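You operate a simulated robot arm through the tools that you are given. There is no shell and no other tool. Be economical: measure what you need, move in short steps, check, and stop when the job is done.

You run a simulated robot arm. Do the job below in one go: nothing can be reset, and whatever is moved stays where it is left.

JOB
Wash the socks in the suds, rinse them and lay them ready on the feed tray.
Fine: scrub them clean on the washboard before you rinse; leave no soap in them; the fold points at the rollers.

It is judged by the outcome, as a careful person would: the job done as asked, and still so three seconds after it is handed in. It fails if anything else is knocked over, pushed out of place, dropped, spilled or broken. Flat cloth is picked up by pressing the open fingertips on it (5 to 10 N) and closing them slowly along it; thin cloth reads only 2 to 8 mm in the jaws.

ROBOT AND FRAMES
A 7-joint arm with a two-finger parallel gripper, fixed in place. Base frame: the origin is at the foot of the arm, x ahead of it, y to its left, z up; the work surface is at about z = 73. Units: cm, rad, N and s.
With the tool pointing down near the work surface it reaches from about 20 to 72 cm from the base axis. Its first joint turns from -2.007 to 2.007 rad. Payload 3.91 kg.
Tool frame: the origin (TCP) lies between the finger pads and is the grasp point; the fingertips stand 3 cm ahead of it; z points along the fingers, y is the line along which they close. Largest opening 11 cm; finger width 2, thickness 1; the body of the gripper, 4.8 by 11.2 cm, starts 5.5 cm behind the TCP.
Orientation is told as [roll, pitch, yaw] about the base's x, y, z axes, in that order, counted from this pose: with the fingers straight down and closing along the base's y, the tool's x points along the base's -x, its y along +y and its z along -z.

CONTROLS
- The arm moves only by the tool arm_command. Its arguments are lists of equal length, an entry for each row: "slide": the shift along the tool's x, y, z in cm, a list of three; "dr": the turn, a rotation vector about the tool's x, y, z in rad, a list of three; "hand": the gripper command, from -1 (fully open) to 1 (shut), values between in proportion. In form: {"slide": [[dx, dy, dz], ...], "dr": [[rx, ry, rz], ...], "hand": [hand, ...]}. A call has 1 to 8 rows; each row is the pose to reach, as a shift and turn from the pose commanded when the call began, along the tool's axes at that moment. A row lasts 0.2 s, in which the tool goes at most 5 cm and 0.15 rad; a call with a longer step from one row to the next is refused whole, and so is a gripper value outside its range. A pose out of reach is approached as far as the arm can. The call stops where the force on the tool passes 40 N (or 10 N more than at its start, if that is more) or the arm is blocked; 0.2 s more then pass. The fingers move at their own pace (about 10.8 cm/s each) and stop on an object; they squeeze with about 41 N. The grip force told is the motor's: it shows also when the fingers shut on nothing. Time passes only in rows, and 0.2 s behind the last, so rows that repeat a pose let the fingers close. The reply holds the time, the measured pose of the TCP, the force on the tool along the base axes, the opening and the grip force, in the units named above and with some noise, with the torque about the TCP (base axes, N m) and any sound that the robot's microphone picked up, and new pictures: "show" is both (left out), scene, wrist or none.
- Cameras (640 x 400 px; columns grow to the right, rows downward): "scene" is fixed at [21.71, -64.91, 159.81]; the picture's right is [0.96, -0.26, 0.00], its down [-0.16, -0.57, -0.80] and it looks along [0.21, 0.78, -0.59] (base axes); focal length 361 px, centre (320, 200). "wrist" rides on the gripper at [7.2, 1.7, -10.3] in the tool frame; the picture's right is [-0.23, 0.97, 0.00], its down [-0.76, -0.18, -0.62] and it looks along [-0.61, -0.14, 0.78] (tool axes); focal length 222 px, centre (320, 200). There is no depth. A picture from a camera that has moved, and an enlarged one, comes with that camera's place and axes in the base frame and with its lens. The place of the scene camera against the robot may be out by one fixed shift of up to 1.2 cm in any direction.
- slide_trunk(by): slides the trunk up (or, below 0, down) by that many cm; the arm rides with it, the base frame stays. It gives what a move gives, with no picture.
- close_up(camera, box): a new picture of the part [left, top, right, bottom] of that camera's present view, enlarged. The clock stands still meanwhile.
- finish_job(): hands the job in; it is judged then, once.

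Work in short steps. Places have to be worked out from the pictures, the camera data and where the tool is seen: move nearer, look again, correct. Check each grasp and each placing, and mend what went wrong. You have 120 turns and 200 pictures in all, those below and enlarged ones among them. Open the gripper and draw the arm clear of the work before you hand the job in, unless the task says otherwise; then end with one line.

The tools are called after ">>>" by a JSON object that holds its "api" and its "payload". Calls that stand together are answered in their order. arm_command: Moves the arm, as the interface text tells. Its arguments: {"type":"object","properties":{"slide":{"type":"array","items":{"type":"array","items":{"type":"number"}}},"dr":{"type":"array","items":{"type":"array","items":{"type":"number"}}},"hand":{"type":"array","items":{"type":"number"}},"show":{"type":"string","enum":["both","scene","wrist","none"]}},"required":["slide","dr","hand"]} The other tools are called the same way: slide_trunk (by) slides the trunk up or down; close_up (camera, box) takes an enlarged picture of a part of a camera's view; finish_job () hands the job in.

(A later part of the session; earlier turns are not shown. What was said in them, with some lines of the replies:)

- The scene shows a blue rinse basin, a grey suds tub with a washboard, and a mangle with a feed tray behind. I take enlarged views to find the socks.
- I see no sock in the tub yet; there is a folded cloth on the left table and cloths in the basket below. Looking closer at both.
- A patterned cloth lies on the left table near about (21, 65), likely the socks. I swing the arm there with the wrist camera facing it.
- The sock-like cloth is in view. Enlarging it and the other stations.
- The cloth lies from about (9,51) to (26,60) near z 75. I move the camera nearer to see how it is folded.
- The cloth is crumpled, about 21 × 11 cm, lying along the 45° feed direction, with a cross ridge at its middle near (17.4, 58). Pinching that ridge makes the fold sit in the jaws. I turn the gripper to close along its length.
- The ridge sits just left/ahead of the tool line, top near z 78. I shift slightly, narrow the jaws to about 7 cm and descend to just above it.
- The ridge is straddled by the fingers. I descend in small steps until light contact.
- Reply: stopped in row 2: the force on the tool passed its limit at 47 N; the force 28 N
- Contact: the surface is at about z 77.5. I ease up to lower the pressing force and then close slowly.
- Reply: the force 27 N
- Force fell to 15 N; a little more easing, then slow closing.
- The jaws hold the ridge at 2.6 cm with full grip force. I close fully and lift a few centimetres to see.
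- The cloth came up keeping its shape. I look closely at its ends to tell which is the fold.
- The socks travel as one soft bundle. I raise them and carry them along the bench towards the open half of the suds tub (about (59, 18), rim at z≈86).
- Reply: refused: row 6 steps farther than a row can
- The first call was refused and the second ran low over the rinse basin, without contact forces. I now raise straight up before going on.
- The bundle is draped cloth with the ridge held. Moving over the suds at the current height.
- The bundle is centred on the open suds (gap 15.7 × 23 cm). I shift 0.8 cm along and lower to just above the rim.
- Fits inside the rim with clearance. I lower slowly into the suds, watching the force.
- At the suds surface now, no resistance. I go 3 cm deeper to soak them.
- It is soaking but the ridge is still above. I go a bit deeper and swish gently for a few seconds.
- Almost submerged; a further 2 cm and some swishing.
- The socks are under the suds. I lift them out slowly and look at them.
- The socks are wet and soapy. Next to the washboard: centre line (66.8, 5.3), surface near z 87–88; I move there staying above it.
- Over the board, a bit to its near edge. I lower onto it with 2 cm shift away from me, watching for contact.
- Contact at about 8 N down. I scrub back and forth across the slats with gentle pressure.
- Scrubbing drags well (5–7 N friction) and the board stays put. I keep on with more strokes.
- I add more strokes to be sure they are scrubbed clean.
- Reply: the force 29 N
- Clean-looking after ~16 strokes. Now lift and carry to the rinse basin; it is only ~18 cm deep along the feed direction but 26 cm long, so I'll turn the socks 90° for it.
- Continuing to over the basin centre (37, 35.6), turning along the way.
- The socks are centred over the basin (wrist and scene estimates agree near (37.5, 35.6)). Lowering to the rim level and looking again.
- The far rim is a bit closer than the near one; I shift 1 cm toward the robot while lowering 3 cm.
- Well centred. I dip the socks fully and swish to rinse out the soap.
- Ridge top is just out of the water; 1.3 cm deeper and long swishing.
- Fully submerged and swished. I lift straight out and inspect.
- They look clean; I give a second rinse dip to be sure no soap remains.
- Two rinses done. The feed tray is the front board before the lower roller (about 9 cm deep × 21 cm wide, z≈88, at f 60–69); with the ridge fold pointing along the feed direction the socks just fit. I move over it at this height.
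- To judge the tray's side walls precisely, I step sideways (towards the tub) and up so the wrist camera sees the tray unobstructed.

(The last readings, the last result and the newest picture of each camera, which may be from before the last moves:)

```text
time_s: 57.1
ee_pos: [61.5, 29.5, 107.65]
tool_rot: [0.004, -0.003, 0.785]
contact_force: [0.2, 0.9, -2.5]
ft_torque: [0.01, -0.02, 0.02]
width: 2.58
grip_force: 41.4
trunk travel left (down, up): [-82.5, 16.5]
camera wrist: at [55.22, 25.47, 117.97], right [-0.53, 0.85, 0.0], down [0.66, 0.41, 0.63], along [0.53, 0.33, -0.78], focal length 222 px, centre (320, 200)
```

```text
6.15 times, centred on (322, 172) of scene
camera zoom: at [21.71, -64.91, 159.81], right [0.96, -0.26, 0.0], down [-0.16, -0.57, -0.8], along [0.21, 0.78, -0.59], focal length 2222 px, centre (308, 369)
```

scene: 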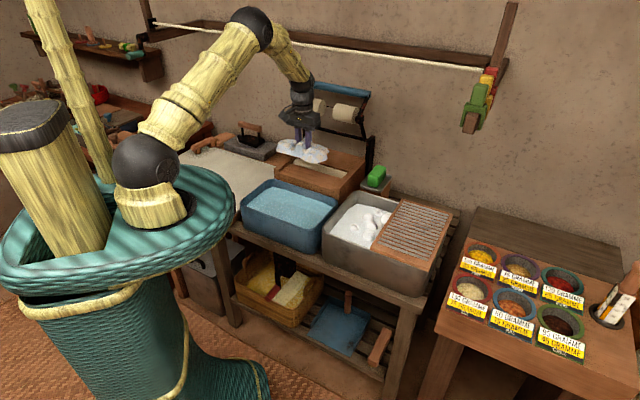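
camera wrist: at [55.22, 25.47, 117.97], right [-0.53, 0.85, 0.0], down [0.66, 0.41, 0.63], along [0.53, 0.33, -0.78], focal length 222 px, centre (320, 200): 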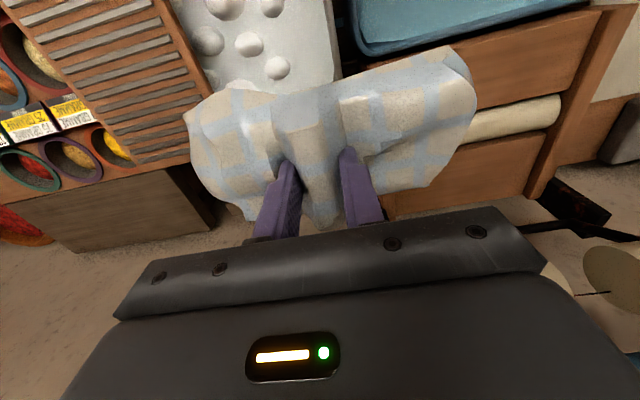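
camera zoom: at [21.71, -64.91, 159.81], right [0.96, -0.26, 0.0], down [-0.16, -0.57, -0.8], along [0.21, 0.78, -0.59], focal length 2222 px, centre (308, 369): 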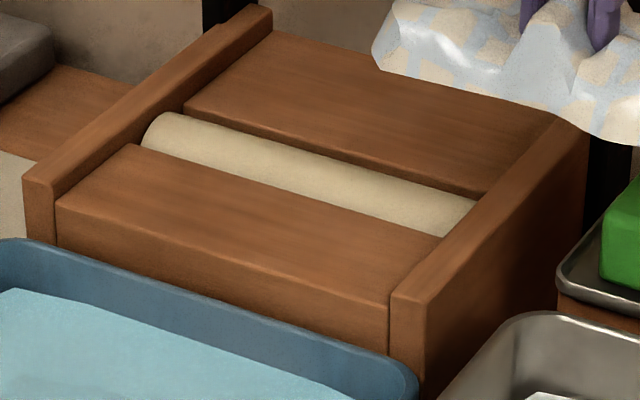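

By two-camera triangulation the tray board is at z≈86, spanning f 63–71 and a −9…13.6; the bundle (≈18 × 9.6 cm) fits with the ridge pointing at the rollers. I go back over it, centred.

>>> {"api": "arm_command", "payload": {"slide": [[0, 4, 0], [-0.3, 8, 0], [-0.6, 12, 1], [-0.9, 16, 3], [-1.1, 20.1, 5], [-1.1, 20.1, 7]], "dr": [[0, 0, 0], [0, 0, 0], [0, 0, 0], [0, 0, 0], [0, 0, 0], [0, 0, 0]], "hand": [1, 1, 1, 1, 1, 1], "show": "none"}}

>>> {"api": "close_up", "payload": {"camera": "scene", "box": [250, 80, 394, 190]}}

```text
time_s: 58.5
ee_pos: [48.4, 44.2, 100.48]
tool_rot: [0.003, -0.002, 0.784]
contact_force: [1.7, 0.1, -2.7]
ft_torque: [0.01, 0.04, 0.0]
width: 2.57
grip_force: 41.7
trunk travel left (down, up): [-82.5, 16.5]
```

```text
3.64 times, centred on (322, 135) of scene
camera zoom: at [21.71, -64.91, 159.81], right [0.96, -0.26, 0.0], down [-0.16, -0.57, -0.8], along [0.21, 0.78, -0.59], focal length 1313 px, centre (313, 436)
```

zoom: 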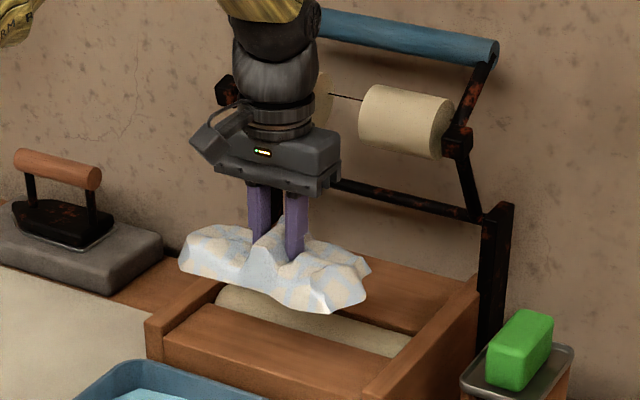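

Now forward 1.7 cm and down to just above the board.

>>> {"api": "arm_command", "payload": {"slide": [[-0.6, 0, 2], [-1.2, 0, 4.5], [-1.7, 0, 6.5], [-1.7, 0, 8], [-1.7, 0, 8]], "dr": [[0, 0, 0], [0, 0, 0], [0, 0, 0], [0, 0, 0], [0, 0, 0]], "hand": [1, 1, 1, 1, 1], "show": "wrist"}}

>>> {"api": "close_up", "payload": {"camera": "scene", "box": [262, 120, 390, 200]}}

```text
time_s: 59.7
ee_pos: [49.43, 45.79, 92.45]
tool_rot: [0.004, -0.004, 0.785]
contact_force: [0.6, -0.4, -1.9]
ft_torque: [-0.01, -0.03, 0.01]
width: 2.58
grip_force: 41.0
trunk travel left (down, up): [-82.5, 16.5]
camera wrist: at [43.11, 41.75, 102.74], right [-0.53, 0.85, 0.0], down [0.66, 0.41, 0.63], along [0.53, 0.33, -0.78], focal length 222 px, centre (320, 200)
```

wrist: 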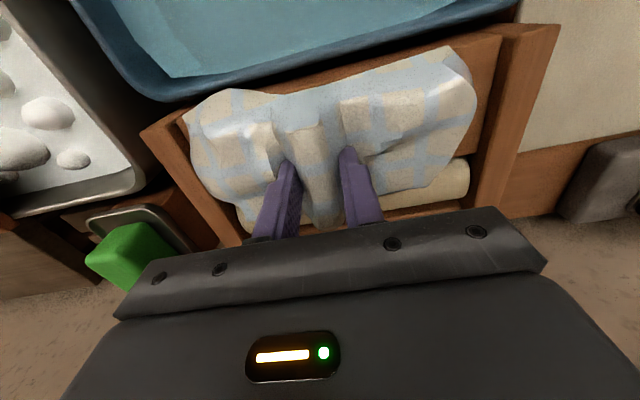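

```text
5.00 times, centred on (326, 160) of scene
camera zoom: at [21.71, -64.91, 159.81], right [0.96, -0.26, 0.0], down [-0.16, -0.57, -0.8], along [0.21, 0.78, -0.59], focal length 1806 px, centre (290, 400)
```

zoom: 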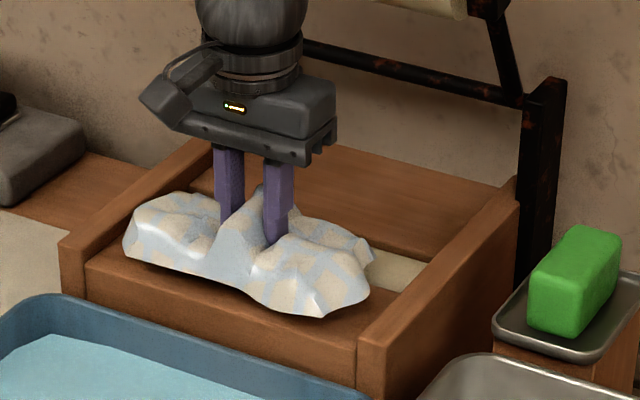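

Nearly there; I nudge 0.5 cm away from the right-hand wall and lower in small steps to contact.

>>> {"api": "arm_command", "payload": {"slide": [[0.2, 0.5, 0.6], [0.2, 0.5, 1.2], [0.2, 0.5, 1.8], [0.2, 0.5, 2.4]], "dr": [[0, 0, 0], [0, 0, 0], [0, 0, 0], [0, 0, 0]], "hand": [1, 1, 1, 1], "show": "wrist"}}

>>> {"api": "close_up", "payload": {"camera": "scene", "box": [262, 120, 390, 200]}}

```text
time_s: 60.7
ee_pos: [49.02, 45.92, 90.28]
tool_rot: [0.003, -0.008, 0.785]
contact_force: [0.6, 1.3, 5.7]
ft_torque: [-0.52, -0.22, 0.06]
width: 2.58
grip_force: 41.1
trunk travel left (down, up): [-82.5, 16.5]
camera wrist: at [42.64, 41.84, 100.45], right [-0.53, 0.85, 0.0], down [0.66, 0.41, 0.63], along [0.53, 0.33, -0.78], focal length 222 px, centre (320, 200)
```

wrist: 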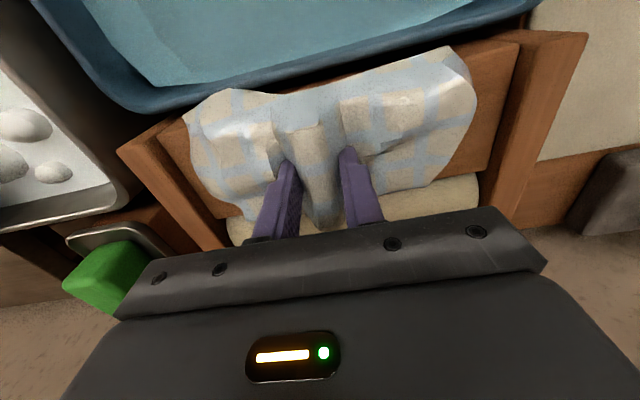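

```text
5.00 times, centred on (326, 160) of scene
camera zoom: at [21.71, -64.91, 159.81], right [0.96, -0.26, 0.0], down [-0.16, -0.57, -0.8], along [0.21, 0.78, -0.59], focal length 1806 px, centre (290, 400)
```

zoom: 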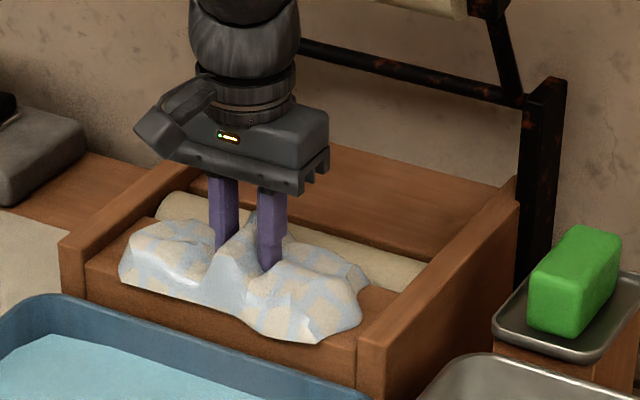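

It touches the board (8 N) within the walls, a little near the right one. I lift 0.5 cm, shift 0.7 cm and set it down again.

>>> {"api": "arm_command", "payload": {"slide": [[0, 0, -0.6], [0.1, 0.7, -0.6], [0.1, 0.7, -0.2], [0.1, 0.7, 0.1]], "dr": [[0, 0, 0], [0, 0, 0], [0, 0, 0], [0, 0, 0]], "hand": [1, 1, 1, 1], "show": "wrist"}}

>>> {"api": "close_up", "payload": {"camera": "wrist", "box": [120, 0, 520, 250]}}

```text
time_s: 61.7
ee_pos: [48.43, 46.4, 90.14]
tool_rot: [0.004, -0.007, 0.785]
contact_force: [0.0, -0.9, 10.6]
ft_torque: [-0.9, -0.22, 0.09]
width: 2.58
grip_force: 40.7
trunk travel left (down, up): [-82.5, 16.5]
camera wrist: at [42.04, 42.28, 100.43], right [-0.53, 0.85, 0.0], down [0.66, 0.41, 0.63], along [0.53, 0.33, -0.78], focal length 222 px, centre (320, 200)
```

wrist: 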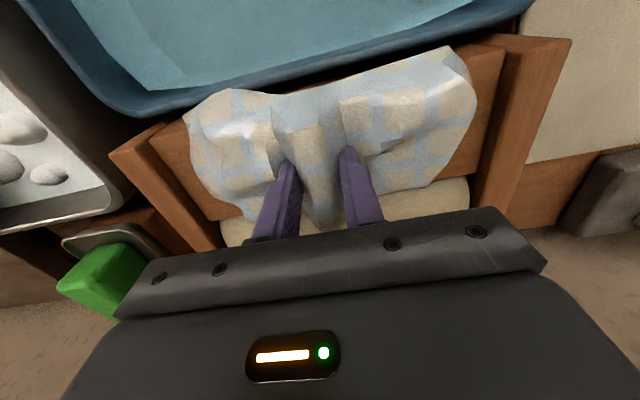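

```text
1.60 times, centred on (320, 125) of wrist
camera zoom: at [42.04, 42.28, 100.43], right [-0.53, 0.85, 0.0], down [0.66, 0.41, 0.63], along [0.53, 0.33, -0.78], focal length 355 px, centre (320, 320)
```

zoom: 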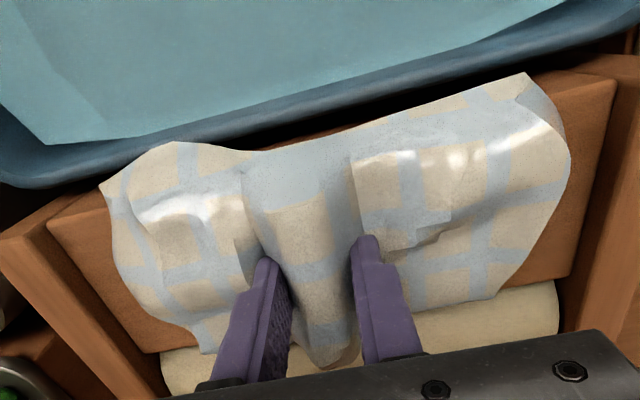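

The socks lie on the tray between the walls, leading edge at the roller. I open just a little and lift away straight up.

>>> {"api": "arm_command", "payload": {"slide": [[0, 0, -0.1], [0, 0, -0.2], [0, 0, -0.3], [0, 0, -0.5], [0, 0, -1.2], [0, 0, -2.5], [0, 0, -4.5]], "dr": [[0, 0, 0], [0, 0, 0], [0, 0, 0], [0, 0, 0], [0, 0, 0], [0, 0, 0], [0, 0, 0]], "hand": [0.45, 0.3, 0.25, 0.25, 0.25, 0.25, 0.25]}}

>>> {"api": "close_up", "payload": {"camera": "scene", "box": [262, 120, 390, 200]}}

```text
time_s: 63.3
ee_pos: [48.43, 46.21, 94.5]
tool_rot: [0.003, -0.005, 0.785]
contact_force: [0.8, -1.0, -0.2]
ft_torque: [-0.01, 0.01, 0.01]
width: 4.14
grip_force: 0.1
trunk travel left (down, up): [-82.5, 16.5]
camera wrist: at [42.05, 42.09, 104.82], right [-0.53, 0.85, 0.0], down [0.66, 0.41, 0.63], along [0.53, 0.33, -0.78], focal length 222 px, centre (320, 200)
```

scene: 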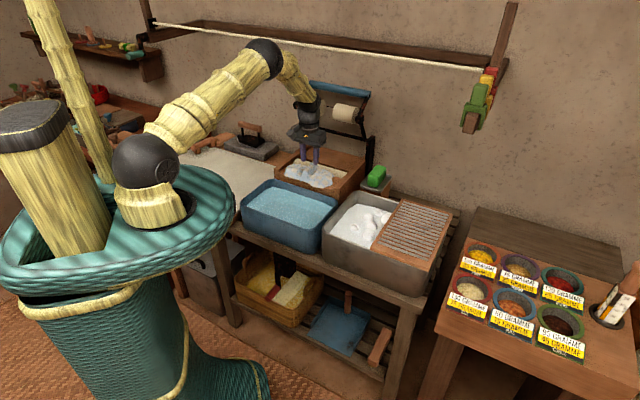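
wrist: 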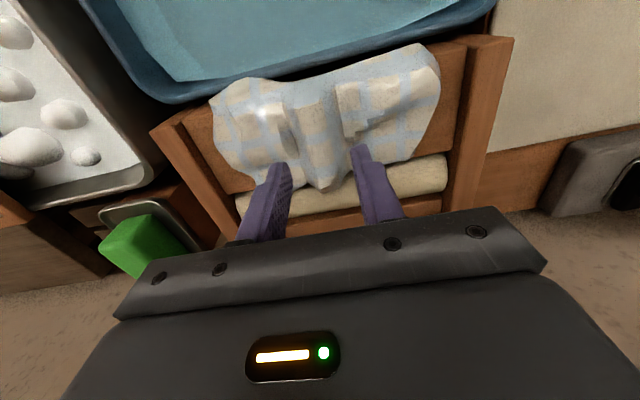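

```text
5.00 times, centred on (326, 160) of scene
camera zoom: at [21.71, -64.91, 159.81], right [0.96, -0.26, 0.0], down [-0.16, -0.57, -0.8], along [0.21, 0.78, -0.59], focal length 1806 px, centre (290, 400)
```

zoom: 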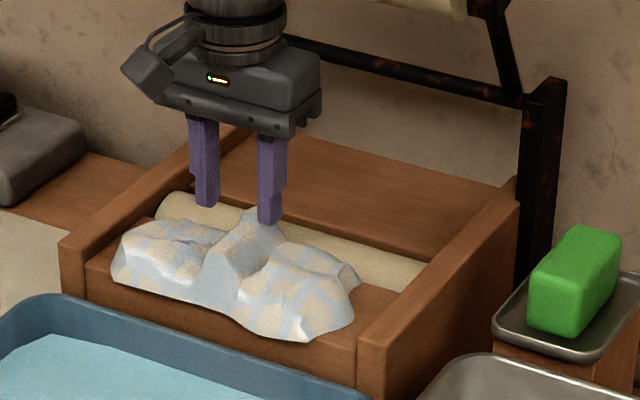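

Released cleanly and stable. I rise and draw back toward the robot, opening the gripper, and inspect.

>>> {"api": "arm_command", "payload": {"slide": [[0, 0, -4], [0, 0, -8], [0, 0, -12], [3, 0, -15], [7, 0, -17], [11, 0, -19], [15, 0, -21], [19, 0, -22]], "dr": [[0, 0, 0], [0, 0, 0], [0, 0, 0], [0, 0, 0], [0, 0, 0], [0, 0, 0], [0, 0, 0], [0, 0, 0]], "hand": [0.25, 0.25, 0.25, -0.5, -1, -1, -1, -1]}}

>>> {"api": "close_up", "payload": {"camera": "scene", "box": [262, 130, 390, 210]}}

>>> {"api": "close_up", "payload": {"camera": "wrist", "box": [200, 60, 440, 210]}}

```text
time_s: 65.1
ee_pos: [34.47, 32.63, 116.23]
tool_rot: [0.001, -0.007, 0.784]
contact_force: [-0.3, -0.1, 0.3]
ft_torque: [0.05, -0.02, 0.0]
width: 10.99
grip_force: 0.0
trunk travel left (down, up): [-82.5, 16.5]
camera wrist: at [28.25, 28.6, 126.58], right [-0.53, 0.85, 0.0], down [0.66, 0.41, 0.63], along [0.53, 0.33, -0.78], focal length 222 px, centre (320, 200)
```

scene: 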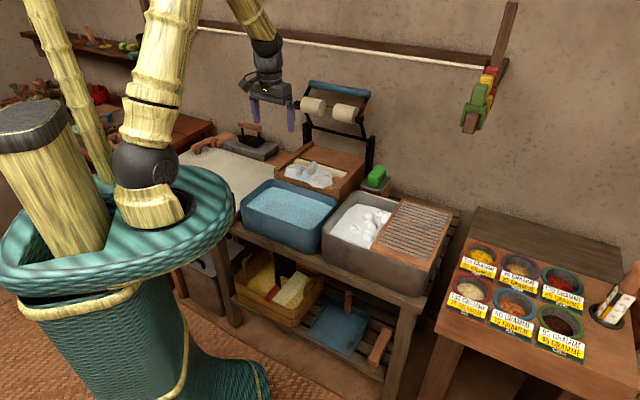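
wrist: 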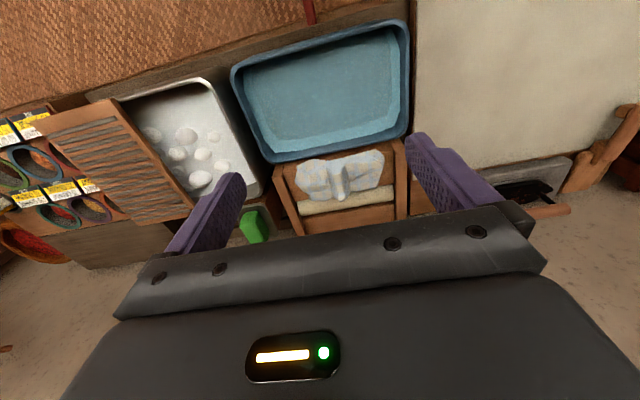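

```text
5.00 times, centred on (326, 170) of scene
camera zoom: at [21.71, -64.91, 159.81], right [0.96, -0.26, 0.0], down [-0.16, -0.57, -0.8], along [0.21, 0.78, -0.59], focal length 1806 px, centre (290, 350)
```

zoom: 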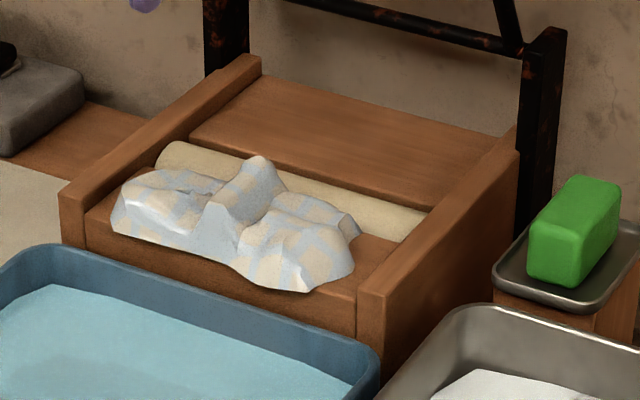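

```text
2.67 times, centred on (320, 135) of wrist
camera zoom: at [28.25, 28.6, 126.58], right [-0.53, 0.85, 0.0], down [0.66, 0.41, 0.63], along [0.53, 0.33, -0.78], focal length 592 px, centre (320, 373)
```

zoom: 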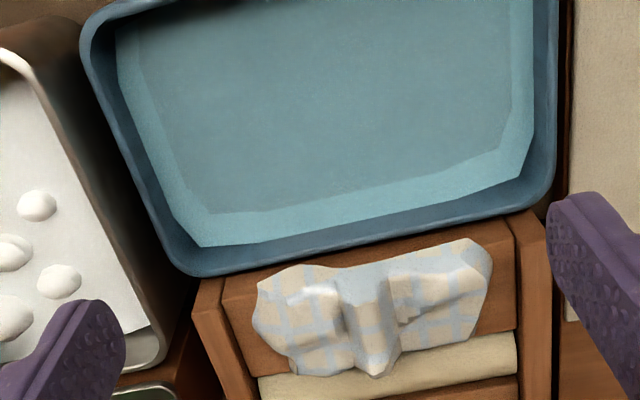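

The socks lie flat on the feed tray with the ridge of the fold pointing straight at the rollers. They look clean, nothing else has moved, and the gripper is open and clear, so I hand the job in.

>>> {"api": "finish_job", "payload": {}}

```text
The job is handed in.
```

The socks were soaked in the suds, scrubbed on the washboard, rinsed twice and laid on the feed tray. I took the raised ridge as the fold, and it points at the rollers. The job is handed in; I saw no soap left in them, but no verdict came back.
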